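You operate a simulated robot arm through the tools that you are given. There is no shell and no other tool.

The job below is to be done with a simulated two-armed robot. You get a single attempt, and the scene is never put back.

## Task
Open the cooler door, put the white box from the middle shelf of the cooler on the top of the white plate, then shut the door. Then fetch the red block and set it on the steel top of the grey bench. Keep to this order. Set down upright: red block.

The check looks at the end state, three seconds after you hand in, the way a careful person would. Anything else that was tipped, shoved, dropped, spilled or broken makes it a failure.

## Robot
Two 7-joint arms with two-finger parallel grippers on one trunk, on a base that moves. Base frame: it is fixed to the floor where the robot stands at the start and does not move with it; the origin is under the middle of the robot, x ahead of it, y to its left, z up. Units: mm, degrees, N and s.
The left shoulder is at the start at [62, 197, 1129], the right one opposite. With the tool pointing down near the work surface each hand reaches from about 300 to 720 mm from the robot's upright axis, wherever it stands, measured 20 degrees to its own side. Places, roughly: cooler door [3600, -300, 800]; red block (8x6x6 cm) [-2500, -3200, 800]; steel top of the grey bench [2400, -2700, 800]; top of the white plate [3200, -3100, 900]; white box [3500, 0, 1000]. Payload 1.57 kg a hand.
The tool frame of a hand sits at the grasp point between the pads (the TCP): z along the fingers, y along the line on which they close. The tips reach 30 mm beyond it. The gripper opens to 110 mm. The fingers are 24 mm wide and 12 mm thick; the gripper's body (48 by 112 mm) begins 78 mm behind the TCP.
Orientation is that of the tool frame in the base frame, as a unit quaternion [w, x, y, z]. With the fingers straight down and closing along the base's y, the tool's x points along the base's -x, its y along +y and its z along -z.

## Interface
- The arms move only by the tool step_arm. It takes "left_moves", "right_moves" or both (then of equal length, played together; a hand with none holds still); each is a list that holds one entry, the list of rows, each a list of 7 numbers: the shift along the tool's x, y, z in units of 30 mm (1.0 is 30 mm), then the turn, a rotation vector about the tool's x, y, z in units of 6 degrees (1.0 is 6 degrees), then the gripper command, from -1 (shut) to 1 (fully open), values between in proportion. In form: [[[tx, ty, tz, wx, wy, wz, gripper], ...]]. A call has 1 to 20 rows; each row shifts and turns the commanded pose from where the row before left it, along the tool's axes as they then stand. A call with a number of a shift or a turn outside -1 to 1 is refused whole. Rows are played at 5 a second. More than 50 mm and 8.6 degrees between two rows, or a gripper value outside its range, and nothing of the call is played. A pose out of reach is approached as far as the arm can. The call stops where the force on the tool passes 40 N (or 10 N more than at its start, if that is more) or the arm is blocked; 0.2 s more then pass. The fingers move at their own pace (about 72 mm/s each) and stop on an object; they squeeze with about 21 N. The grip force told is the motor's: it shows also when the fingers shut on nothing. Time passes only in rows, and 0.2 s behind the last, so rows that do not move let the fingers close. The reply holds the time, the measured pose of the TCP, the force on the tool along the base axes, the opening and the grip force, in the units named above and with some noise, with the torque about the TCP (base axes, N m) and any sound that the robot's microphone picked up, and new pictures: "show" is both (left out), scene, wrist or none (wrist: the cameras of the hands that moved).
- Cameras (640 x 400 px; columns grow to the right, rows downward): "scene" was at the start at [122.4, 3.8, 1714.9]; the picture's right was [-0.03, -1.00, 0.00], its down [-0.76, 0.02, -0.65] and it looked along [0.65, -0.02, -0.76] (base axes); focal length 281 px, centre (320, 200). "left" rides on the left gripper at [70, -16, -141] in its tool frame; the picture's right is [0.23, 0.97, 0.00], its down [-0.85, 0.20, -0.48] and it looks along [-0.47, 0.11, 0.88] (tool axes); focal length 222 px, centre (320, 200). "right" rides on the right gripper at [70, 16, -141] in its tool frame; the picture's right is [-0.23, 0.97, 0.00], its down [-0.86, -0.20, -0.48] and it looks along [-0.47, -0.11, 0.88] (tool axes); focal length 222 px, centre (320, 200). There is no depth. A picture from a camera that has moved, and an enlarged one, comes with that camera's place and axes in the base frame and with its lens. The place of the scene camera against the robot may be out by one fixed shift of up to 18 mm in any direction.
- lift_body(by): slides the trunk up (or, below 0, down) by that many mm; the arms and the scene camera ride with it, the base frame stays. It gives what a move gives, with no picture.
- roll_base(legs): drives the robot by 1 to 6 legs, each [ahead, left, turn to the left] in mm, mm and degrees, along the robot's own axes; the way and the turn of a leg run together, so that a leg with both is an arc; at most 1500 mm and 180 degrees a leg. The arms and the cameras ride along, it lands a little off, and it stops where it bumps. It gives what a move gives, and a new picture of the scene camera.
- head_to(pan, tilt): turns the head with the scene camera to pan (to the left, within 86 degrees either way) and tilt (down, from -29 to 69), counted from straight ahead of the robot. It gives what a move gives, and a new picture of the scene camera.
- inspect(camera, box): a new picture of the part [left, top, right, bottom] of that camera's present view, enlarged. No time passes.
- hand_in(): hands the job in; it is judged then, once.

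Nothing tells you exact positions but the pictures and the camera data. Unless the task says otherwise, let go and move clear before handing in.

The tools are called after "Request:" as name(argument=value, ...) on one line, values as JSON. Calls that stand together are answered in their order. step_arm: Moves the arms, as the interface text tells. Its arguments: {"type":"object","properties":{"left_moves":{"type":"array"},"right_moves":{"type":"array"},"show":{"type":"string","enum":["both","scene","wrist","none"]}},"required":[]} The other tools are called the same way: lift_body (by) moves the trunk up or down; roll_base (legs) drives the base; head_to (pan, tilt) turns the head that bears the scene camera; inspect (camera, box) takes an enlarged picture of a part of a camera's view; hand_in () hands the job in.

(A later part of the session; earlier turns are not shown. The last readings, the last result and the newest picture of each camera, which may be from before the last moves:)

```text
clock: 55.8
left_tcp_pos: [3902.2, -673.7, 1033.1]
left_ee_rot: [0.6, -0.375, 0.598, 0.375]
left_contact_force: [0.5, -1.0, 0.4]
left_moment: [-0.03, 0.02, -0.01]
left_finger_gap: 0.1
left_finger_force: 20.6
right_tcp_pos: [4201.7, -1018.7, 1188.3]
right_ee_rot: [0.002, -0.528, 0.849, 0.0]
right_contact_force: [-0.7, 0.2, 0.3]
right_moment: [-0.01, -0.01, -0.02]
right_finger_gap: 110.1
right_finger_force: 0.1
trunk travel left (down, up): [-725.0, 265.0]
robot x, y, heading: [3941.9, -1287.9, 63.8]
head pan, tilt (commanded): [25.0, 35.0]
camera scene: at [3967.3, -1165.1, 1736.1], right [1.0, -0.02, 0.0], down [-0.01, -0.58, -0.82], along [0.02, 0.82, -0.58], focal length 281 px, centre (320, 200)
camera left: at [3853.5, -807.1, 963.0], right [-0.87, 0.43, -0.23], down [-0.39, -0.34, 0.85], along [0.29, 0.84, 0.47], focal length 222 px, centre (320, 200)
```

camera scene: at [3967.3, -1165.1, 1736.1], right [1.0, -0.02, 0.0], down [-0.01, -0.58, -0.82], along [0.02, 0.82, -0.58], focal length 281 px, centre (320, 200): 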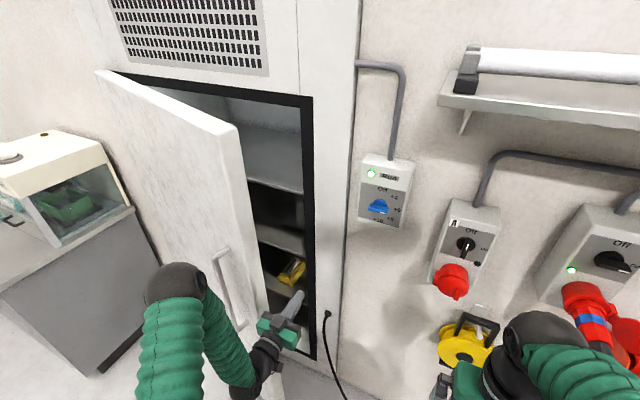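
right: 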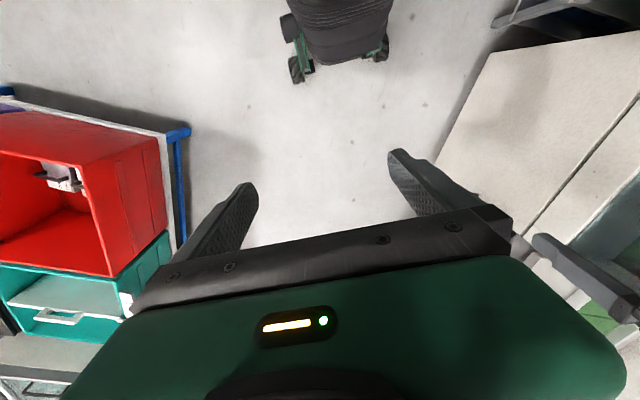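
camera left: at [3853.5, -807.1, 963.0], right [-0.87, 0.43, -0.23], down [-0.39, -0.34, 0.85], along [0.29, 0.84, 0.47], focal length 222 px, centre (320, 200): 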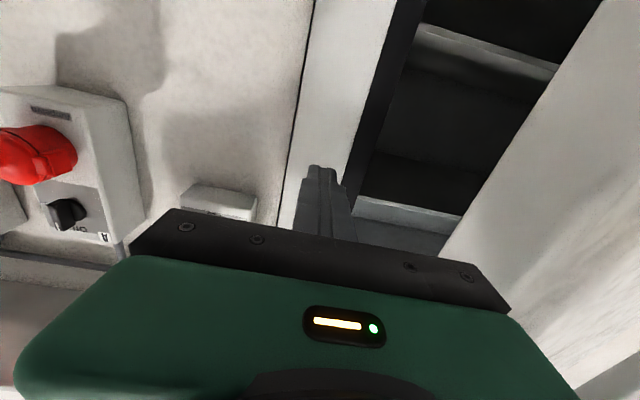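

The fingers are inside the gap, right of the door edge. I'll go 30 mm deeper and then drive left to touch the door edge from the inside.

Request:
step_arm(left_moves=[[[0, 0, 1, 0, 0, 0, -1]]], show="none")

Request:
roll_base(legs=[[0, 105, 0]])

```text
clock: 56.2
left_tcp_pos: [3915.6, -646.7, 1033.9]
left_ee_rot: [0.6, -0.375, 0.599, 0.375]
left_contact_force: [-0.5, 0.2, -0.4]
left_moment: [-0.03, 0.03, -0.01]
left_finger_gap: 0.0
left_finger_force: 21.3
right_tcp_pos: [4201.5, -1018.3, 1187.4]
right_ee_rot: [0.002, -0.527, 0.85, 0.0]
right_contact_force: [0.4, -0.5, 0.9]
right_moment: [0.03, -0.01, -0.02]
right_finger_gap: 109.8
right_finger_force: 0.2
trunk travel left (down, up): [-725.0, 265.0]
robot x, y, heading: [3939.2, -1287.1, 63.6]
head pan, tilt (commanded): [25.0, 35.0]
```

```text
clock: 57.3
left_tcp_pos: [3875.4, -625.6, 1035.6]
left_ee_rot: [0.614, -0.363, 0.603, 0.358]
left_contact_force: [50.6, -46.5, 13.5]
left_moment: [0.71, 2.08, 6.14]
left_finger_gap: 0.0
left_finger_force: 21.7
right_tcp_pos: [4143.1, -988.3, 1188.8]
right_ee_rot: [0.002, -0.526, 0.851, -0.001]
right_contact_force: [0.4, 0.3, -0.1]
right_moment: [-0.04, -0.03, 0.0]
right_finger_gap: 110.1
right_finger_force: 0.1
trunk travel left (down, up): [-725.0, 265.0]
robot x, y, heading: [3884.0, -1261.5, 63.8]
head pan, tilt (commanded): [25.0, 35.0]
stopped in leg 1: the force on the tool passed its limit at 102 N (the readings are from after the stop); the commanded pose is now the measured one
camera scene: at [3932.2, -1146.3, 1736.9], right [1.0, -0.02, -0.01], down [-0.03, -0.57, -0.82], along [0.01, 0.82, -0.57], focal length 281 px, centre (320, 200)
```

scene: 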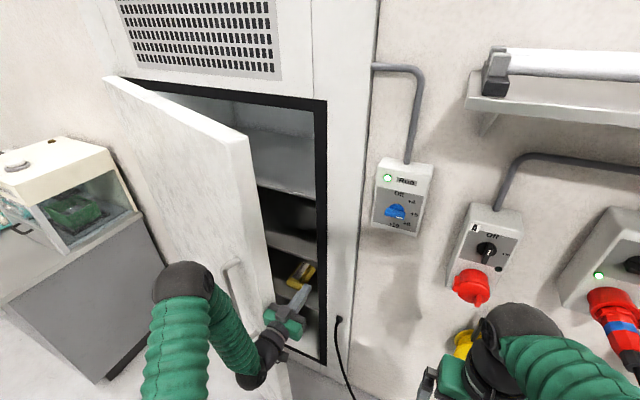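

The hand met the door edge hard with the gripper body. I'll pause to read the settled force and view.

Request:
step_arm(left_moves=[[[0, 0, 0, 0, 0, 0, -1]]], show="both")

Request:
inspect(camera="scene", box=[180, 200, 380, 400])

```text
clock: 57.7
left_tcp_pos: [3871.1, -630.9, 1035.1]
left_ee_rot: [0.611, -0.366, 0.602, 0.361]
left_contact_force: [45.6, -46.7, -5.8]
left_moment: [1.41, 0.45, 5.98]
left_finger_gap: 0.0
left_finger_force: 21.1
right_tcp_pos: [4141.5, -994.7, 1189.5]
right_ee_rot: [0.002, -0.526, 0.85, 0.0]
right_contact_force: [-0.1, -0.5, 0.3]
right_moment: [0.0, -0.01, 0.02]
right_finger_gap: 109.9
right_finger_force: 0.1
trunk travel left (down, up): [-725.0, 265.0]
robot x, y, heading: [3883.0, -1264.3, 63.9]
head pan, tilt (commanded): [25.0, 35.0]
camera scene: at [3931.5, -1155.3, 1736.5], right [1.0, -0.02, -0.01], down [-0.02, -0.57, -0.82], along [0.01, 0.82, -0.57], focal length 281 px, centre (320, 200)
camera left: at [3817.6, -762.9, 965.1], right [-0.86, 0.46, -0.24], down [-0.41, -0.33, 0.85], along [0.31, 0.82, 0.47], focal length 222 px, centre (320, 200)
```

scene: 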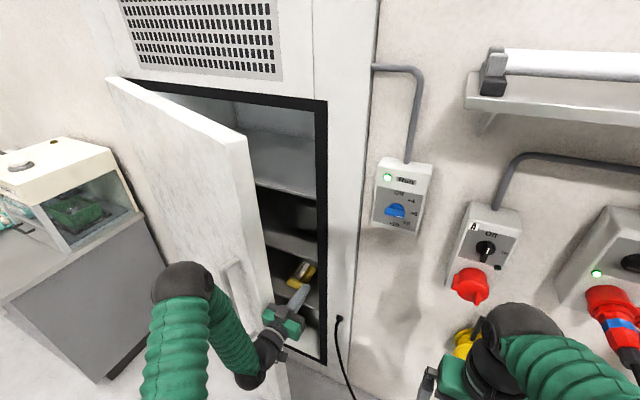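
left: 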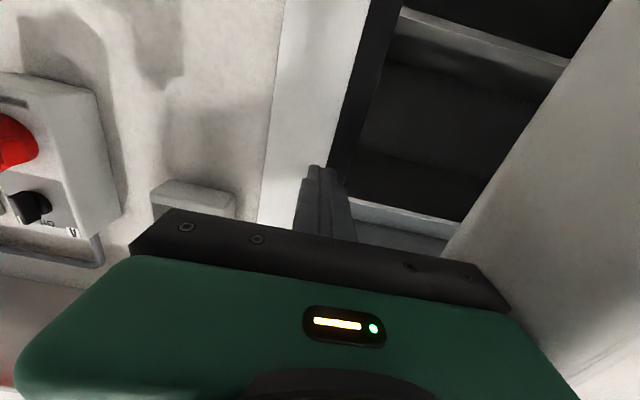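

```text
2.00 times, centred on (280, 300) of scene
camera zoom: at [3931.5, -1155.3, 1736.5], right [1.0, -0.02, -0.01], down [-0.02, -0.57, -0.82], along [0.01, 0.82, -0.57], focal length 562 px, centre (400, 0)
```

zoom: 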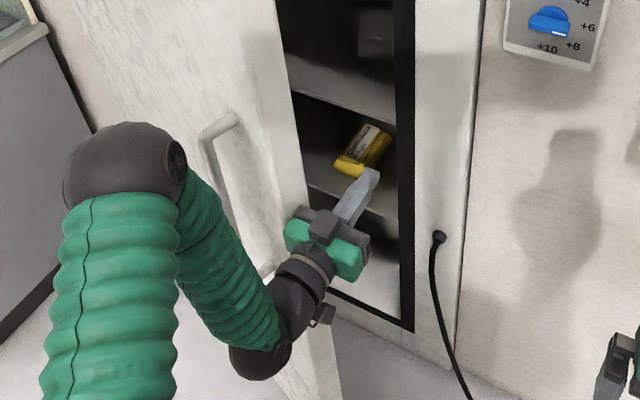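

The forearm and elbow are in front of the door and wedge it, so pushing from inside this way won't work. I'll withdraw, re-grip the handle, and swing the door by driving the base in an arc about the hinge.

Request:
step_arm(left_moves=[[[0, -0.5, 0, 0, 0, 0, -1], [0, -0.7, 0, 0, 0, 0, -1]]], show="none")

Request:
roll_base(legs=[[0, -60, 0]])

```text
clock: 58.3
left_tcp_pos: [3876.8, -628.0, 1030.3]
left_ee_rot: [0.609, -0.374, 0.597, 0.365]
left_contact_force: [-0.5, 0.2, -0.3]
left_moment: [0.03, -0.01, -0.07]
left_finger_gap: 0.0
left_finger_force: 20.5
right_tcp_pos: [4122.2, -982.3, 1191.1]
right_ee_rot: [0.007, -0.528, 0.849, -0.009]
right_contact_force: [-0.7, 0.1, 0.4]
right_moment: [-0.03, -0.07, 0.03]
right_finger_gap: 109.9
right_finger_force: 0.1
trunk travel left (down, up): [-725.0, 265.0]
robot x, y, heading: [3879.6, -1261.3, 63.7]
head pan, tilt (commanded): [25.0, 35.0]
```

```text
clock: 59.2
left_tcp_pos: [3918.5, -651.8, 1027.0]
left_ee_rot: [0.614, -0.377, 0.594, 0.358]
left_contact_force: [-0.9, 0.4, 0.5]
left_moment: [0.0, 0.01, -0.14]
left_finger_gap: 0.0
left_finger_force: 21.4
right_tcp_pos: [4160.4, -1003.3, 1191.5]
right_ee_rot: [0.008, -0.529, 0.848, -0.012]
right_contact_force: [-1.2, 0.1, -0.4]
right_moment: [-0.02, -0.08, 0.03]
right_finger_gap: 110.0
right_finger_force: 0.1
trunk travel left (down, up): [-725.0, 265.0]
robot x, y, heading: [3929.3, -1285.4, 63.8]
head pan, tilt (commanded): [25.0, 35.0]
camera scene: at [3932.5, -1150.8, 1735.2], right [1.0, -0.02, 0.02], down [0.0, -0.58, -0.81], along [0.03, 0.81, -0.58], focal length 281 px, centre (320, 200)
```

scene: 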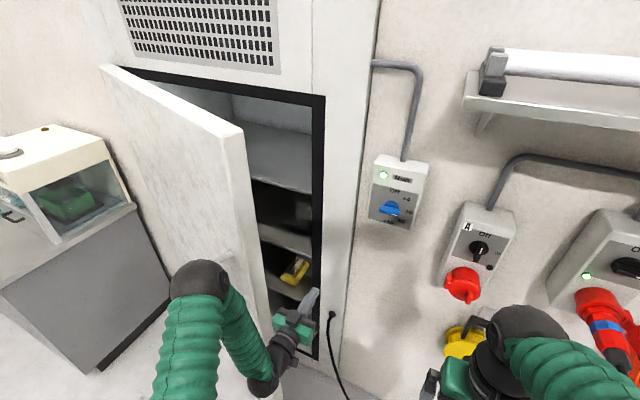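

The robot leans slightly, so the forearm seems to be catching on the handle sideways. I'll drive straight back, away from the door, to free it.

Request:
roll_base(legs=[[-120, 0, 0]])

```text
clock: 60.5
left_tcp_pos: [3892.4, -771.1, 1033.2]
left_ee_rot: [0.608, -0.368, 0.6, 0.366]
left_contact_force: [0.3, 0.0, 0.1]
left_moment: [-0.02, 0.01, 0.04]
left_finger_gap: 0.0
left_finger_force: 21.1
right_tcp_pos: [4138.8, -1125.2, 1187.4]
right_ee_rot: [0.003, -0.528, 0.849, -0.001]
right_contact_force: [0.8, -0.9, 0.6]
right_moment: [-0.01, 0.04, 0.02]
right_finger_gap: 109.9
right_finger_force: 0.1
trunk travel left (down, up): [-725.0, 265.0]
robot x, y, heading: [3879.6, -1395.3, 63.7]
head pan, tilt (commanded): [25.0, 35.0]
camera scene: at [3921.6, -1274.3, 1736.1], right [1.0, -0.02, -0.01], down [-0.02, -0.57, -0.82], along [0.01, 0.82, -0.57], focal length 281 px, centre (320, 200)
```

scene: 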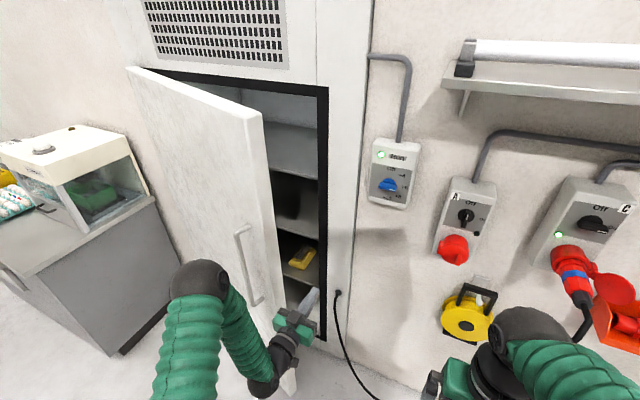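

The arm is free again and the door stays about 20° open. I'll retract and turn the left hand to face the door's surface, open the gripper, and drive back to the spot where I let go of the handle.

Request:
step_arm(left_moves=[[[0, 0, -1, 0.45, 0, 0, -1], [0, 0, -1, 0.45, 0, 0, -1], [0, 0, -1, 0.45, 0, 0, -1], [0, 0, -1, 0.45, 0, 0, -1], [0, 0, -1, 0.45, 0, 0, 0], [0, 0, -1, 0.45, 0, 0, 0.6], [0, 0, -1, 0.45, 0, 0, 0.6]]], show="none")

Request:
roll_base(legs=[[0, 229, 0], [110, 0, 0]])

Request:
step_arm(left_moves=[[[0, 0, 0, 0, 0, 0, 0.6]]], show="both")

```text
clock: 62.1
left_tcp_pos: [3762.7, -944.4, 1031.2]
left_ee_rot: [0.663, -0.265, 0.649, 0.262]
left_contact_force: [-0.3, -0.6, 0.8]
left_moment: [0.01, 0.02, -0.01]
left_finger_gap: 88.1
left_finger_force: 0.0
right_tcp_pos: [4130.5, -1125.9, 1191.8]
right_ee_rot: [0.005, -0.526, 0.85, -0.003]
right_contact_force: [1.0, 0.2, -0.4]
right_moment: [0.03, -0.04, 0.04]
right_finger_gap: 109.8
right_finger_force: 0.0
trunk travel left (down, up): [-725.0, 265.0]
robot x, y, heading: [3881.2, -1396.7, 63.8]
head pan, tilt (commanded): [25.0, 35.0]
```

```text
clock: 64.6
left_tcp_pos: [3610.9, -742.3, 1033.6]
left_ee_rot: [0.663, -0.263, 0.65, 0.262]
left_contact_force: [0.3, 0.0, 0.9]
left_moment: [-0.01, 0.02, -0.02]
left_finger_gap: 88.0
left_finger_force: 0.0
right_tcp_pos: [3977.5, -926.2, 1191.5]
right_ee_rot: [0.005, -0.525, 0.851, -0.002]
right_contact_force: [-0.1, 0.2, -0.4]
right_moment: [0.03, -0.01, -0.02]
right_finger_gap: 110.1
right_finger_force: 0.1
trunk travel left (down, up): [-725.0, 265.0]
robot x, y, heading: [3725.1, -1192.1, 63.3]
head pan, tilt (commanded): [25.0, 35.0]
camera scene: at [3752.7, -1075.9, 1736.7], right [1.0, -0.03, 0.0], down [-0.02, -0.57, -0.82], along [0.02, 0.82, -0.57], focal length 281 px, centre (320, 200)
```

scene: 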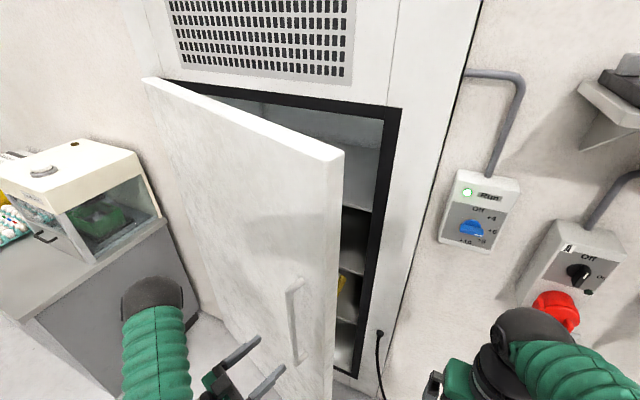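

```text
clock: 65.0
left_tcp_pos: [3607.1, -738.2, 1030.4]
left_ee_rot: [0.665, -0.264, 0.649, 0.259]
left_contact_force: [-0.5, 0.2, -0.1]
left_moment: [0.01, -0.02, -0.02]
left_finger_gap: 87.7
left_finger_force: 0.1
right_tcp_pos: [3971.0, -922.6, 1190.9]
right_ee_rot: [0.006, -0.526, 0.851, -0.005]
right_contact_force: [0.0, 0.5, 1.5]
right_moment: [-0.01, -0.02, 0.0]
right_finger_gap: 109.9
right_finger_force: 0.1
trunk travel left (down, up): [-725.0, 265.0]
robot x, y, heading: [3720.9, -1194.5, 63.4]
head pan, tilt (commanded): [25.0, 35.0]
camera scene: at [3746.5, -1068.9, 1736.2], right [1.0, -0.03, 0.0], down [-0.01, -0.57, -0.82], along [0.03, 0.82, -0.57], focal length 281 px, centre (320, 200)
camera left: at [3516.5, -847.3, 958.7], right [-0.66, 0.71, -0.24], down [-0.5, -0.19, 0.84], along [0.55, 0.68, 0.48], focal length 222 px, centre (320, 200)
```

scene: 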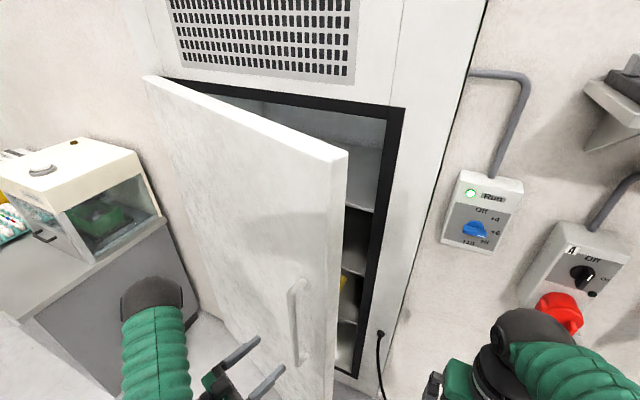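
left: 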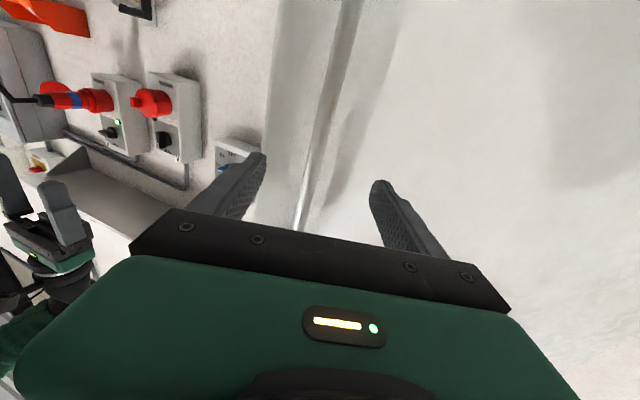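

The bar lies between the open fingers again. I'll advance about 115 mm and close on it.

Request:
step_arm(left_moves=[[[0, -0.06, 1, 0, 0, 0, 0.6], [0, -0.06, 1, 0, 0, 0, 0.6], [0, -0.06, 1, 0, 0, 0, 0.6], [0, 0, 0.8, 0, 0, 0, 0.6]]], show="wrist")

```text
clock: 66.0
left_tcp_pos: [3697.8, -665.7, 1033.2]
left_ee_rot: [0.664, -0.263, 0.651, 0.258]
left_contact_force: [0.0, -0.3, 0.2]
left_moment: [0.01, 0.0, -0.02]
left_finger_gap: 88.2
left_finger_force: 0.0
right_tcp_pos: [3973.7, -921.2, 1190.8]
right_ee_rot: [0.005, -0.525, 0.851, -0.004]
right_contact_force: [0.1, 0.2, 0.2]
right_moment: [0.0, -0.01, 0.01]
right_finger_gap: 109.7
right_finger_force: 0.0
trunk travel left (down, up): [-725.0, 265.0]
robot x, y, heading: [3718.5, -1192.2, 63.5]
head pan, tilt (commanded): [25.0, 35.0]
camera left: at [3606.0, -774.6, 961.7], right [-0.66, 0.71, -0.24], down [-0.5, -0.18, 0.85], along [0.55, 0.68, 0.48], focal length 222 px, centre (320, 200)
```

left: 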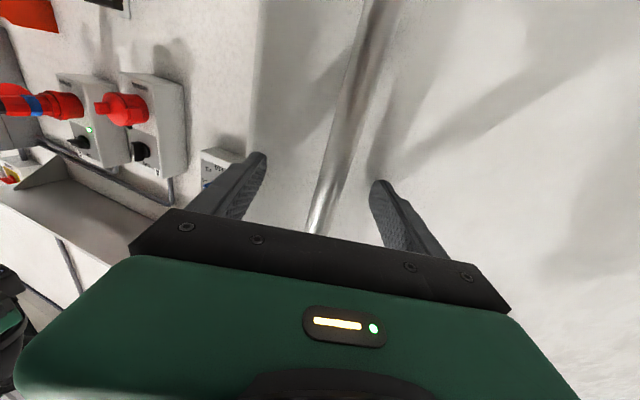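

Now I close on the bar.

Request:
step_arm(left_moves=[[[0, 0, 0.15, 0, 0, 0, -1], [0, 0, 0, 0, 0, 0, -1], [0, 0, 0, 0, 0, 0, -1], [0, 0, 0, 0, 0, 0, -1], [0, 0, 0, 0, 0, 0, -1]]], show="wrist")

```text
clock: 67.2
left_tcp_pos: [3696.2, -661.1, 1034.2]
left_ee_rot: [0.665, -0.263, 0.649, 0.26]
left_contact_force: [-13.5, 17.9, 12.1]
left_moment: [0.58, 0.75, -0.08]
left_finger_gap: 17.7
left_finger_force: 32.2
right_tcp_pos: [3973.1, -919.6, 1189.7]
right_ee_rot: [0.005, -0.525, 0.851, -0.005]
right_contact_force: [0.0, -0.1, -0.9]
right_moment: [-0.01, 0.01, -0.01]
right_finger_gap: 110.0
right_finger_force: 0.0
trunk travel left (down, up): [-725.0, 265.0]
robot x, y, heading: [3728.1, -1191.3, 63.6]
head pan, tilt (commanded): [25.0, 35.0]
camera left: at [3606.6, -769.7, 961.6], right [-0.67, 0.71, -0.24], down [-0.5, -0.19, 0.84], along [0.55, 0.68, 0.48], focal length 222 px, centre (320, 200)
```

left: 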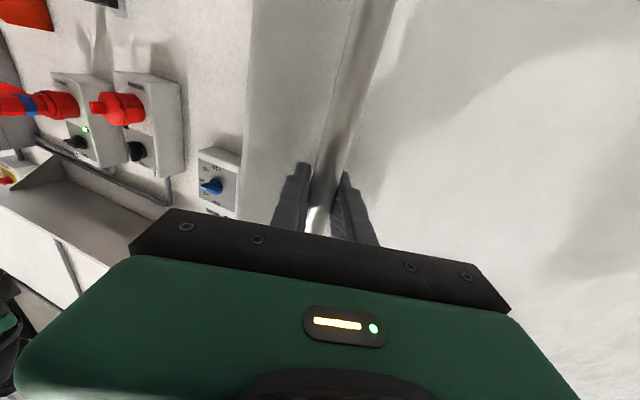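

The bar is gripped. I'll relieve the small side load and then try a 5° base arc about the hinge (estimated at 770 mm ahead and 930 mm left of me).

Request:
step_arm(left_moves=[[[0, 0.2, 0, 0, 0, 0, -1], [0, 0, 0, 0, 0, 0, -1]]], show="none")

Request:
roll_base(legs=[[-81, 67, -5]])

```text
clock: 67.8
left_tcp_pos: [3697.9, -660.8, 1033.8]
left_ee_rot: [0.663, -0.263, 0.651, 0.258]
left_contact_force: [-1.0, 1.8, 7.5]
left_moment: [0.37, 0.85, 0.03]
left_finger_gap: 17.6
left_finger_force: 32.3
right_tcp_pos: [3976.8, -921.4, 1189.5]
right_ee_rot: [0.004, -0.525, 0.851, -0.003]
right_contact_force: [0.0, -0.1, 0.5]
right_moment: [0.02, -0.03, -0.02]
right_finger_gap: 109.9
right_finger_force: 0.1
trunk travel left (down, up): [-725.0, 265.0]
robot x, y, heading: [3720.4, -1195.0, 63.1]
head pan, tilt (commanded): [25.0, 35.0]
```

```text
clock: 69.0
left_tcp_pos: [3652.5, -696.7, 1034.2]
left_ee_rot: [0.673, -0.232, 0.663, 0.231]
left_contact_force: [-0.9, 4.0, 0.0]
left_moment: [0.47, 0.83, -0.12]
left_finger_gap: 17.8
left_finger_force: 32.3
right_tcp_pos: [3907.7, -984.7, 1187.9]
right_ee_rot: [0.002, -0.486, 0.874, -0.003]
right_contact_force: [-0.1, 0.2, 0.7]
right_moment: [0.01, 0.01, 0.01]
right_finger_gap: 110.0
right_finger_force: 0.0
trunk travel left (down, up): [-725.0, 265.0]
robot x, y, heading: [3627.0, -1229.1, 58.4]
head pan, tilt (commanded): [25.0, 35.0]
camera scene: at [3674.7, -1107.9, 1736.0], right [0.99, -0.12, -0.01], down [-0.07, -0.57, -0.82], along [0.09, 0.81, -0.58], focal length 281 px, centre (320, 200)
```

scene: 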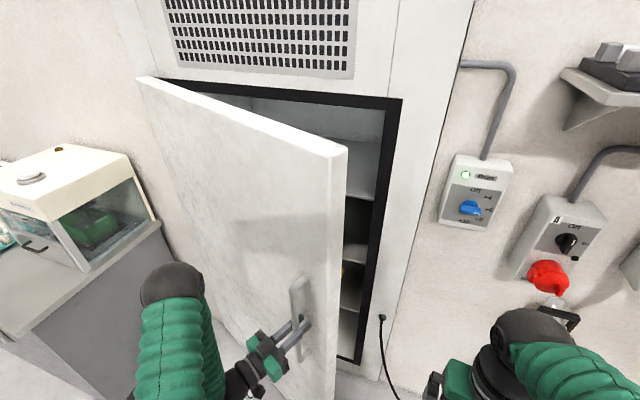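

The arc works with only small forces. I'll continue with a 15° arc.

Request:
roll_base(legs=[[-244, 198, -15]])

```text
clock: 70.9
left_tcp_pos: [3512.1, -776.8, 1035.5]
left_ee_rot: [0.695, -0.154, 0.685, 0.155]
left_contact_force: [4.8, -9.2, 5.1]
left_moment: [0.41, 1.14, 0.03]
left_finger_gap: 17.6
left_finger_force: 32.3
right_tcp_pos: [3695.8, -1114.4, 1188.8]
right_ee_rot: [0.002, -0.383, 0.924, -0.002]
right_contact_force: [0.4, -0.4, 0.0]
right_moment: [-0.03, -0.03, -0.01]
right_finger_gap: 110.1
right_finger_force: 0.0
trunk travel left (down, up): [-725.0, 265.0]
robot x, y, heading: [3365.6, -1292.1, 45.3]
head pan, tilt (commanded): [25.0, 35.0]
stopped in leg 1: the force on the tool passed its limit at 43 N (the readings are from after the stop); the commanded pose is now the measured one
camera scene: at [3443.4, -1179.9, 1736.3], right [0.94, -0.34, -0.01], down [-0.2, -0.54, -0.82], along [0.27, 0.77, -0.58], focal length 281 px, centre (320, 200)
```

scene: 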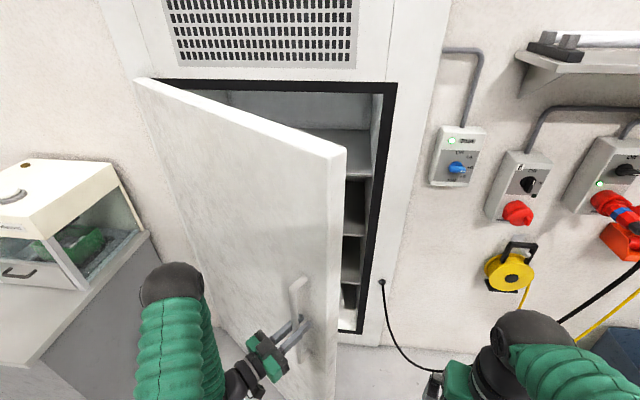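

It stopped softly near the end of the arc; the door is about 36° open. I'll continue with shorter arcs.

Request:
roll_base(legs=[[-132, 105, -8], [-132, 105, -8]])

```text
clock: 72.2
left_tcp_pos: [3434.0, -807.1, 1035.9]
left_ee_rot: [0.705, -0.115, 0.691, 0.113]
left_contact_force: [6.2, -13.6, 2.3]
left_moment: [0.59, 1.03, 0.11]
left_finger_gap: 17.9
left_finger_force: 32.7
right_tcp_pos: [3578.5, -1163.5, 1188.7]
right_ee_rot: [0.002, -0.328, 0.945, -0.002]
right_contact_force: [0.4, 0.4, -0.4]
right_moment: [-0.04, -0.02, 0.0]
right_finger_gap: 110.0
right_finger_force: 0.2
trunk travel left (down, up): [-725.0, 265.0]
robot x, y, heading: [3230.8, -1300.7, 38.9]
head pan, tilt (commanded): [25.0, 35.0]
stopped in leg 1: the force on the tool passed its limit at 43 N (the readings are from after the stop); the commanded pose is now the measured one
camera scene: at [3320.0, -1199.0, 1736.2], right [0.9, -0.44, -0.01], down [-0.26, -0.51, -0.82], along [0.36, 0.74, -0.58], focal length 281 px, centre (320, 200)
```

scene: 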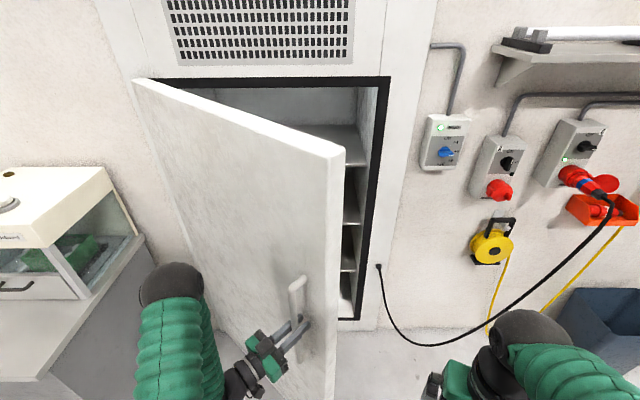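

The load on the hand is radially outward, so my arc is slightly too tight. I'll adjust the arc and continue.

Request:
roll_base(legs=[[-102, 72, -6], [-102, 72, -6]])

```text
clock: 74.3
left_tcp_pos: [3275.2, -836.4, 1036.3]
left_ee_rot: [0.715, -0.046, 0.696, 0.043]
left_contact_force: [-1.6, 23.5, 13.4]
left_moment: [0.74, 0.92, -0.21]
left_finger_gap: 17.9
left_finger_force: 32.2
right_tcp_pos: [3344.4, -1220.8, 1190.8]
right_ee_rot: [0.004, -0.229, 0.973, -0.007]
right_contact_force: [-0.2, 0.2, -0.3]
right_moment: [0.01, -0.05, 0.0]
right_finger_gap: 109.8
right_finger_force: 0.1
trunk travel left (down, up): [-725.0, 265.0]
robot x, y, heading: [2984.4, -1289.0, 26.7]
head pan, tilt (commanded): [25.0, 35.0]
camera scene: at [3076.4, -1191.1, 1736.3], right [0.79, -0.62, 0.0], down [-0.36, -0.46, -0.82], along [0.51, 0.64, -0.58], focal length 281 px, centre (320, 200)
```

scene: 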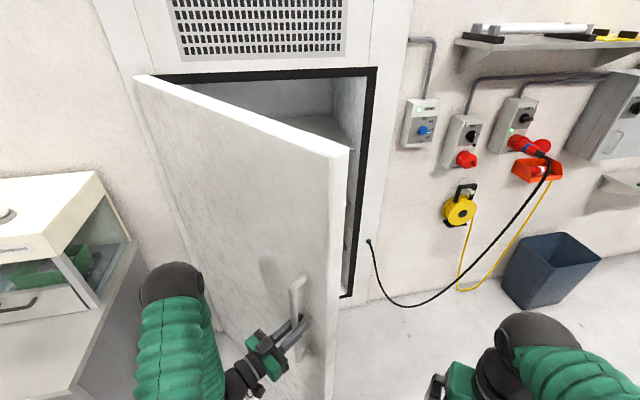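

Good, the door is about 55° open. I'll continue with a middle setting of the arc.

Request:
roll_base(legs=[[-97, 79, -6], [-99, 77, -6]])

```text
clock: 76.4
left_tcp_pos: [3125.9, -835.9, 1038.5]
left_ee_rot: [0.716, 0.03, 0.697, -0.029]
left_contact_force: [-0.3, -0.5, -2.8]
left_moment: [0.27, 0.53, -0.13]
left_finger_gap: 17.7
left_finger_force: 32.8
right_tcp_pos: [3112.6, -1228.0, 1191.5]
right_ee_rot: [0.002, -0.124, 0.992, -0.004]
right_contact_force: [0.6, -0.1, -0.3]
right_moment: [0.05, -0.01, 0.03]
right_finger_gap: 109.7
right_finger_force: 0.1
trunk travel left (down, up): [-725.0, 265.0]
robot x, y, heading: [2746.2, -1208.3, 14.9]
head pan, tilt (commanded): [25.0, 35.0]
camera scene: at [2858.7, -1142.0, 1736.3], right [0.64, -0.77, 0.0], down [-0.44, -0.37, -0.82], along [0.63, 0.52, -0.58], focal length 281 px, centre (320, 200)
```

scene: 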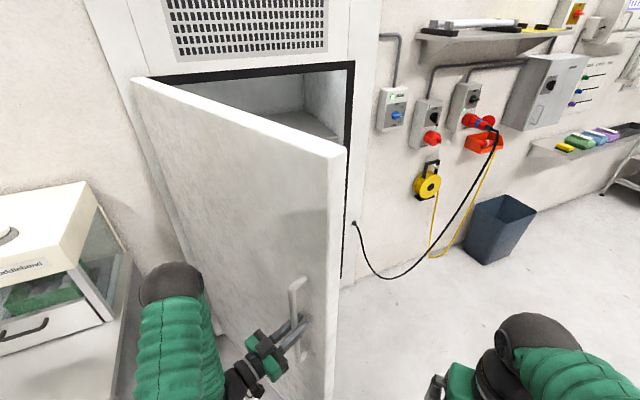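

The door is about 67° open with almost no load. I'll continue another 12°.

Request:
roll_base(legs=[[-97, 79, -6], [-98, 78, -6]])

```text
clock: 78.4
left_tcp_pos: [3005.0, -812.8, 1040.7]
left_ee_rot: [0.712, 0.092, 0.69, -0.092]
left_contact_force: [-1.1, -12.5, 1.0]
left_moment: [0.58, 0.66, 0.01]
left_finger_gap: 17.9
left_finger_force: 32.8
right_tcp_pos: [2925.7, -1194.0, 1188.5]
right_ee_rot: [0.002, -0.037, 0.999, -0.002]
right_contact_force: [-0.5, 0.6, 0.1]
right_moment: [-0.03, 0.02, 0.0]
right_finger_gap: 110.1
right_finger_force: 0.1
trunk travel left (down, up): [-725.0, 265.0]
robot x, y, heading: [2561.9, -1109.3, 4.8]
head pan, tilt (commanded): [25.0, 35.0]
stopped in leg 2: the force on the tool passed its limit at 48 N (the readings are from after the stop); the commanded pose is now the measured one
camera scene: at [2698.4, -1072.3, 1735.8], right [0.5, -0.87, -0.01], down [-0.51, -0.28, -0.82], along [0.7, 0.41, -0.58], focal length 281 px, centre (320, 200)
```

scene: 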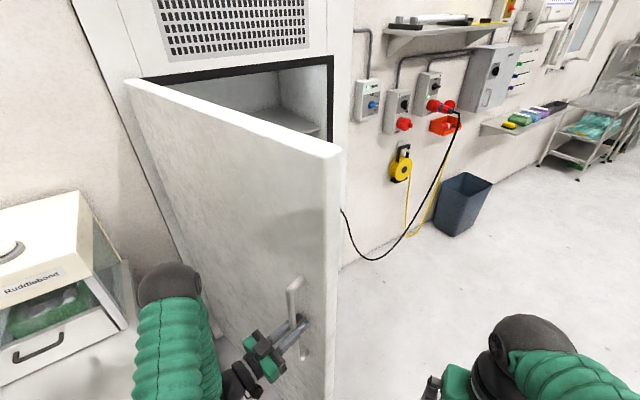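

About 76° open now. Two more short arcs, slightly wider.

Request:
roll_base(legs=[[-100, 74, -6], [-100, 75, -6]])

```text
clock: 79.7
left_tcp_pos: [2936.3, -790.3, 1043.8]
left_ee_rot: [0.71, 0.121, 0.682, -0.124]
left_contact_force: [-2.9, -12.2, -1.3]
left_moment: [0.67, 0.7, 0.02]
left_finger_gap: 17.9
left_finger_force: 32.5
right_tcp_pos: [2821.5, -1163.5, 1192.1]
right_ee_rot: [0.004, 0.007, 1.0, -0.004]
right_contact_force: [0.3, 0.5, 1.1]
right_moment: [-0.04, -0.03, 0.0]
right_finger_gap: 109.9
right_finger_force: 0.1
trunk travel left (down, up): [-725.0, 265.0]
robot x, y, heading: [2473.1, -1053.7, -0.3]
head pan, tilt (commanded): [25.0, 35.0]
stopped in leg 1: the force on the tool passed its limit at 42 N (the readings are from after the stop); the commanded pose is now the measured one
camera scene: at [2604.4, -1018.9, 1736.1], right [0.42, -0.91, -0.01], down [-0.53, -0.24, -0.82], along [0.74, 0.35, -0.58], focal length 281 px, centre (320, 200)
```

scene: 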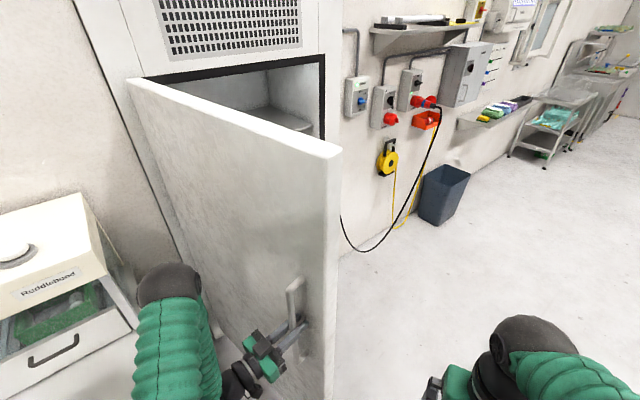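

About 82° open. A bit more to give clearance.

Request:
roll_base(legs=[[-104, 69, -6], [-104, 69, -6]])

```text
clock: 81.4
left_tcp_pos: [2849.2, -750.7, 1048.0]
left_ee_rot: [0.711, 0.157, 0.669, -0.151]
left_contact_force: [8.4, 7.8, 10.5]
left_moment: [-0.73, 0.17, -0.24]
left_finger_gap: 18.4
left_finger_force: 32.6
right_tcp_pos: [2684.6, -1118.2, 1190.1]
right_ee_rot: [0.002, 0.071, 0.997, -0.003]
right_contact_force: [0.0, -0.3, -0.6]
right_moment: [0.01, 0.04, 0.0]
right_finger_gap: 110.3
right_finger_force: 0.1
trunk travel left (down, up): [-725.0, 265.0]
robot x, y, heading: [2351.3, -962.3, -6.9]
head pan, tilt (commanded): [25.0, 35.0]
stopped in leg 2: the force on the tool passed its limit at 47 N (the readings are from after the stop); the commanded pose is now the measured one
camera scene: at [2488.3, -938.9, 1736.2], right [0.31, -0.95, -0.01], down [-0.55, -0.17, -0.81], along [0.78, 0.25, -0.58], focal length 281 px, centre (320, 200)
```

scene: 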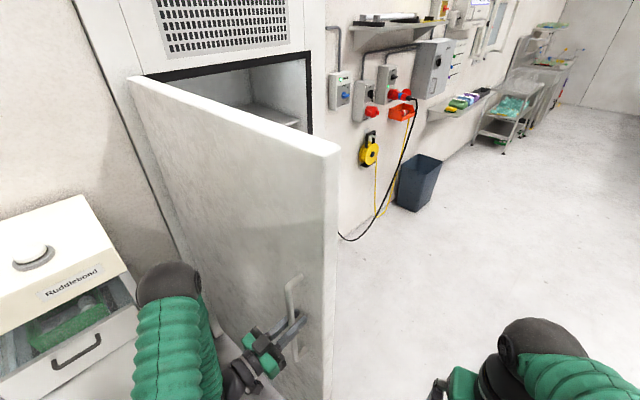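

The door is about 89° open. I'll let go and withdraw the hand from the handle.

Request:
step_arm(left_moves=[[[0, 0, 0, 0, 0, 0, 0.3], [0, 0, 0, 0, 0, 0, 0.6], [0, 0, -0.5, 0, 0, 0, 0.6], [0, 0, -1, 0, 0, 0, 0.6], [0, 0, -1, 0, 0, 0, 0.6], [0, 0, -1, 0, 0, 0, 0.6]]], show="both")

```text
clock: 82.8
left_tcp_pos: [2745.7, -702.7, 1042.9]
left_ee_rot: [0.711, 0.157, 0.669, -0.153]
left_contact_force: [-0.1, 0.6, 0.1]
left_moment: [-0.04, 0.01, -0.03]
left_finger_gap: 88.3
left_finger_force: 0.1
right_tcp_pos: [2676.6, -1115.1, 1193.8]
right_ee_rot: [0.006, 0.07, 0.998, -0.005]
right_contact_force: [0.5, -0.6, 0.0]
right_moment: [0.02, -0.01, 0.04]
right_finger_gap: 110.2
right_finger_force: 0.1
trunk travel left (down, up): [-725.0, 265.0]
robot x, y, heading: [2349.0, -963.7, -7.2]
head pan, tilt (commanded): [25.0, 35.0]
camera scene: at [2475.4, -930.7, 1736.3], right [0.31, -0.95, 0.0], down [-0.55, -0.18, -0.82], along [0.78, 0.25, -0.57], focal length 281 px, centre (320, 200)
camera left: at [2615.3, -657.3, 965.0], right [0.43, 0.88, -0.21], down [-0.4, 0.39, 0.83], along [0.81, -0.27, 0.52], focal length 222 px, centre (320, 200)
```

scene: 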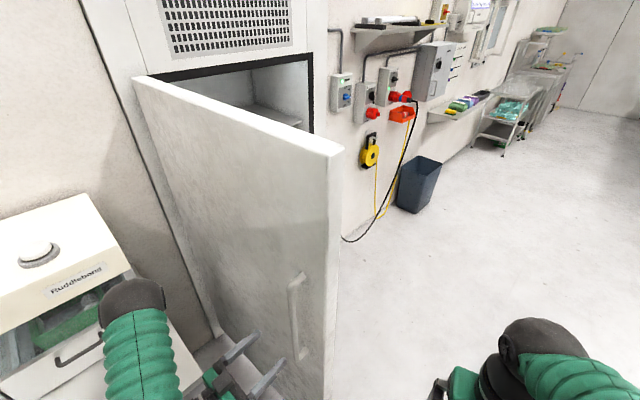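
left: 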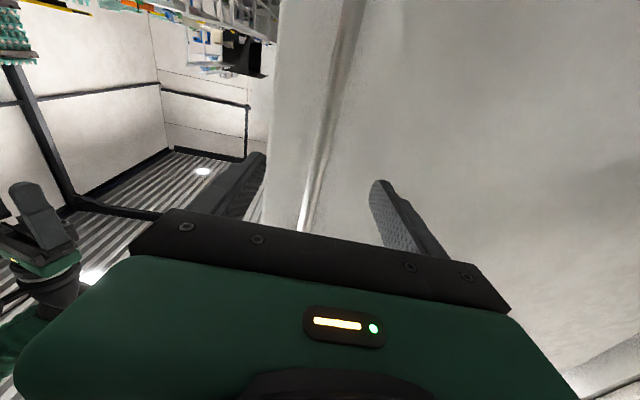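

The door stays open. I'll back away from it, turn to face the cooler again and drive right past the door edge to look inside.

Request:
roll_base(legs=[[-72, -205, 0], [0, 0, 70.8]])

Request:
roll_base(legs=[[0, -880, 0]])

Request:
head_to(pan=0, tilt=20)

```text
clock: 87.5
left_tcp_pos: [2151.8, -690.6, 1042.7]
left_ee_rot: [0.672, -0.251, 0.639, 0.279]
left_contact_force: [0.4, 0.0, -0.2]
left_moment: [-0.02, -0.03, -0.02]
left_finger_gap: 88.1
left_finger_force: 0.0
right_tcp_pos: [2511.4, -900.5, 1191.8]
right_ee_rot: [0.007, -0.51, 0.86, -0.001]
right_contact_force: [0.2, -0.5, -0.9]
right_moment: [0.01, -0.04, -0.03]
right_finger_gap: 110.0
right_finger_force: 0.0
trunk travel left (down, up): [-725.0, 265.0]
robot x, y, heading: [2256.6, -1155.9, 62.4]
head pan, tilt (commanded): [25.0, 35.0]
camera scene: at [2283.6, -1032.1, 1736.2], right [1.0, -0.05, 0.0], down [-0.03, -0.57, -0.82], along [0.04, 0.82, -0.57], focal length 281 px, centre (320, 200)
```

scene: 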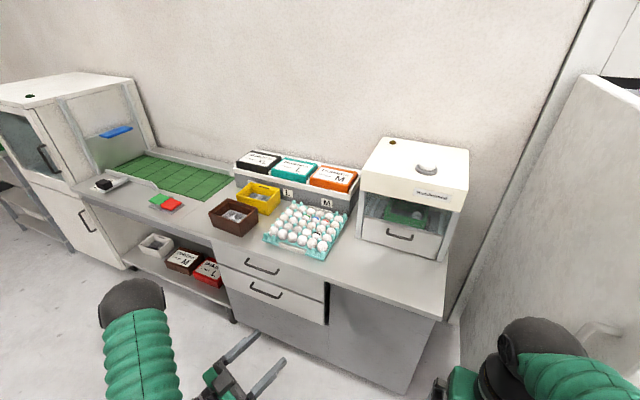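

```text
clock: 92.1
left_tcp_pos: [2932.9, -1103.7, 1042.5]
left_ee_rot: [0.674, -0.247, 0.64, 0.274]
left_contact_force: [0.8, 0.1, -0.3]
left_moment: [0.01, 0.02, 0.0]
left_finger_gap: 88.0
left_finger_force: 0.1
right_tcp_pos: [3289.6, -1318.8, 1192.0]
right_ee_rot: [0.007, -0.505, 0.863, -0.002]
right_contact_force: [-0.5, -1.1, -0.4]
right_moment: [-0.01, 0.01, 0.03]
right_finger_gap: 110.3
right_finger_force: 0.0
trunk travel left (down, up): [-725.0, 265.0]
robot x, y, heading: [3030.0, -1571.7, 61.5]
head pan, tilt (commanded): [25.0, 35.0]
camera scene: at [3057.3, -1445.7, 1736.0], right [1.0, -0.06, 0.0], down [-0.03, -0.58, -0.82], along [0.05, 0.82, -0.58], focal length 281 px, centre (320, 200)
```

scene: 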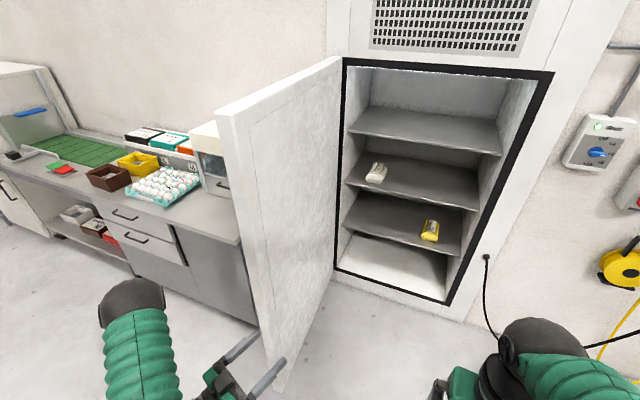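

```text
clock: 93.0
left_tcp_pos: [2933.6, -1105.5, 1042.2]
left_ee_rot: [0.674, -0.246, 0.641, 0.274]
left_contact_force: [-0.5, 0.6, 0.8]
left_moment: [-0.02, 0.03, 0.01]
left_finger_gap: 88.1
left_finger_force: 0.0
right_tcp_pos: [3291.1, -1319.7, 1191.5]
right_ee_rot: [0.008, -0.504, 0.863, -0.002]
right_contact_force: [0.2, 0.1, 0.2]
right_moment: [0.03, 0.01, -0.01]
right_finger_gap: 109.9
right_finger_force: 0.1
trunk travel left (down, up): [-725.0, 265.0]
robot x, y, heading: [3027.5, -1574.7, 61.5]
head pan, tilt (commanded): [0.0, 20.0]
camera scene: at [3099.3, -1453.6, 1760.0], right [0.88, -0.48, 0.0], down [-0.16, -0.3, -0.94], along [0.45, 0.82, -0.34], focal length 281 px, centre (320, 200)
```

scene: 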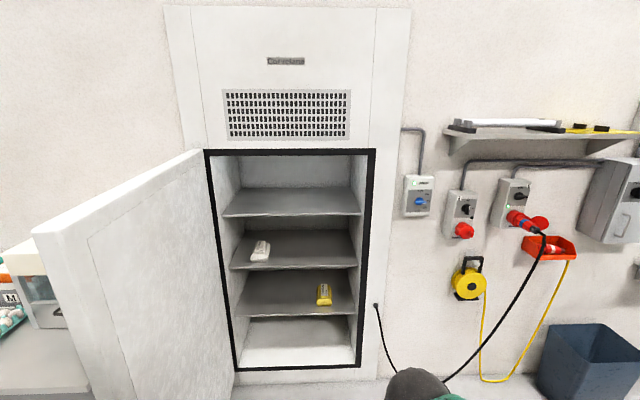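

The cooler is open: the white box stands on the middle shelf at left near the front, a yellow box on the lower shelf. I'll zoom in on the white box.

Request:
inspect(camera="scene", box=[200, 180, 380, 292])

Request:
inspect(camera="scene", box=[230, 225, 294, 275])

```text
3.56 times, centred on (290, 236) of scene
camera zoom: at [3099.3, -1453.6, 1760.0], right [0.88, -0.48, 0.0], down [-0.16, -0.3, -0.94], along [0.45, 0.82, -0.34], focal length 999 px, centre (427, 72)
```

zoom: 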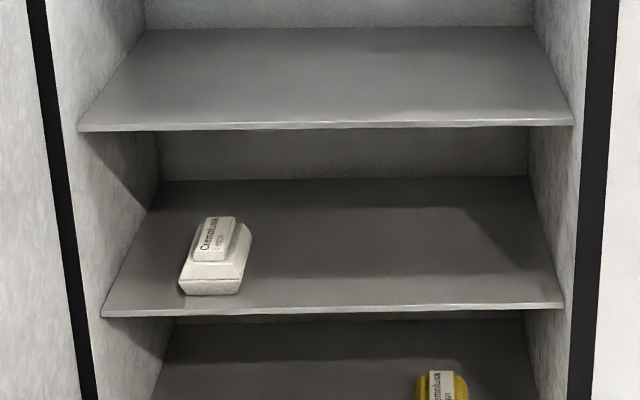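

```text
8.00 times, centred on (262, 250) of scene
camera zoom: at [3099.3, -1453.6, 1760.0], right [0.88, -0.48, 0.0], down [-0.16, -0.3, -0.94], along [0.45, 0.82, -0.34], focal length 2248 px, centre (784, -200)
```

zoom: 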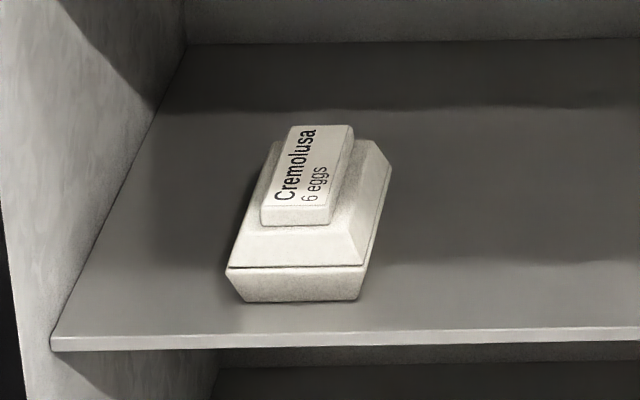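

The white box is an egg carton, about 96 mm wide and 137 mm deep, lying square on the shelf. To fix its depth and height I'll lower the trunk and look from a second height.

Request:
lift_body(by=-300)

Request:
head_to(pan=-8, tilt=15)

Request:
inspect(camera="scene", box=[220, 160, 340, 235])

```text
clock: 96.0
left_tcp_pos: [2934.5, -1106.9, 742.7]
left_ee_rot: [0.674, -0.245, 0.641, 0.274]
left_contact_force: [-0.3, 0.9, 0.0]
left_moment: [0.02, 0.0, 0.04]
left_finger_gap: 87.9
left_finger_force: 0.1
right_tcp_pos: [3292.7, -1320.8, 892.3]
right_ee_rot: [0.008, -0.505, 0.863, 0.0]
right_contact_force: [0.9, -0.5, -0.9]
right_moment: [0.04, 0.0, 0.02]
right_finger_gap: 109.9
right_finger_force: 0.0
trunk travel left (down, up): [-425.0, 565.0]
robot x, y, heading: [3031.8, -1569.9, 61.6]
head pan, tilt (commanded): [0.0, 20.0]
```

```text
clock: 96.7
left_tcp_pos: [2935.6, -1107.2, 744.2]
left_ee_rot: [0.673, -0.246, 0.641, 0.274]
left_contact_force: [0.3, 0.2, -1.0]
left_moment: [0.01, -0.01, 0.0]
left_finger_gap: 87.8
left_finger_force: 0.1
right_tcp_pos: [3293.2, -1321.8, 892.6]
right_ee_rot: [0.007, -0.505, 0.863, 0.0]
right_contact_force: [-0.3, -0.5, -0.4]
right_moment: [0.0, 0.01, -0.05]
right_finger_gap: 110.0
right_finger_force: 0.0
trunk travel left (down, up): [-425.0, 565.0]
robot x, y, heading: [3030.1, -1572.1, 61.1]
head pan, tilt (commanded): [-8.0, 15.0]
camera scene: at [3112.1, -1461.5, 1468.2], right [0.8, -0.6, 0.0], down [-0.15, -0.21, -0.97], along [0.58, 0.78, -0.26], focal length 281 px, centre (320, 200)
```

scene: 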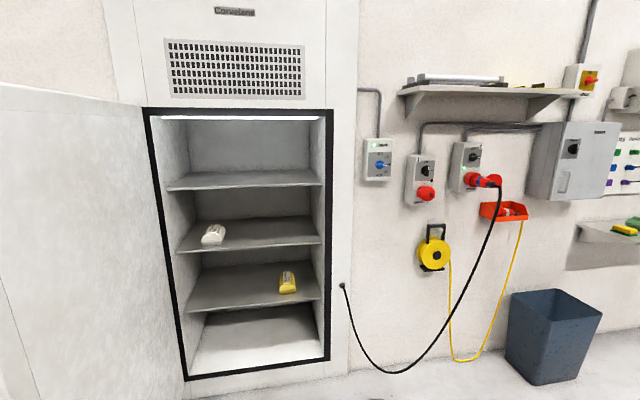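

```text
5.33 times, centred on (280, 198) of scene
camera zoom: at [3112.1, -1461.5, 1468.2], right [0.8, -0.6, 0.0], down [-0.15, -0.21, -0.97], along [0.58, 0.78, -0.26], focal length 1499 px, centre (533, 213)
```

zoom: 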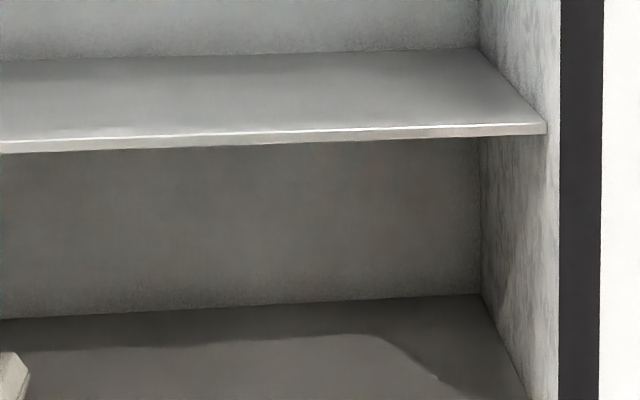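

Request:
inspect(camera="scene", box=[170, 210, 250, 260])

Request:
inspect(camera="scene", box=[140, 160, 340, 285])

```text
8.00 times, centred on (210, 235) of scene
camera zoom: at [3112.1, -1461.5, 1468.2], right [0.8, -0.6, 0.0], down [-0.15, -0.21, -0.97], along [0.58, 0.78, -0.26], focal length 2248 px, centre (1200, -80)
```

zoom: 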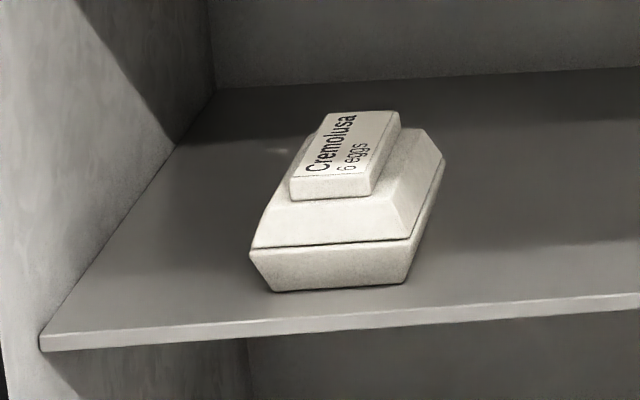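

```text
3.20 times, centred on (240, 222) of scene
camera zoom: at [3112.1, -1461.5, 1468.2], right [0.8, -0.6, 0.0], down [-0.15, -0.21, -0.97], along [0.58, 0.78, -0.26], focal length 899 px, centre (576, 128)
```

zoom: 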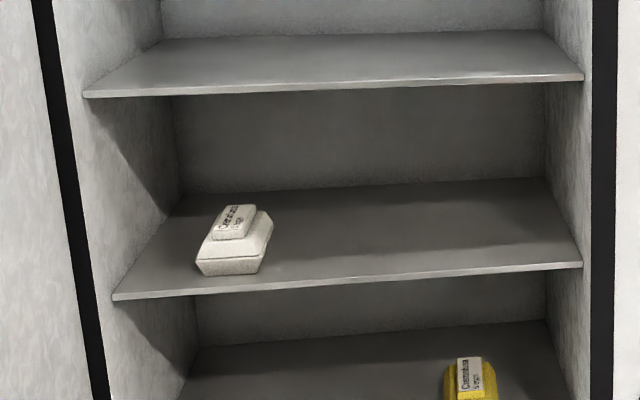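

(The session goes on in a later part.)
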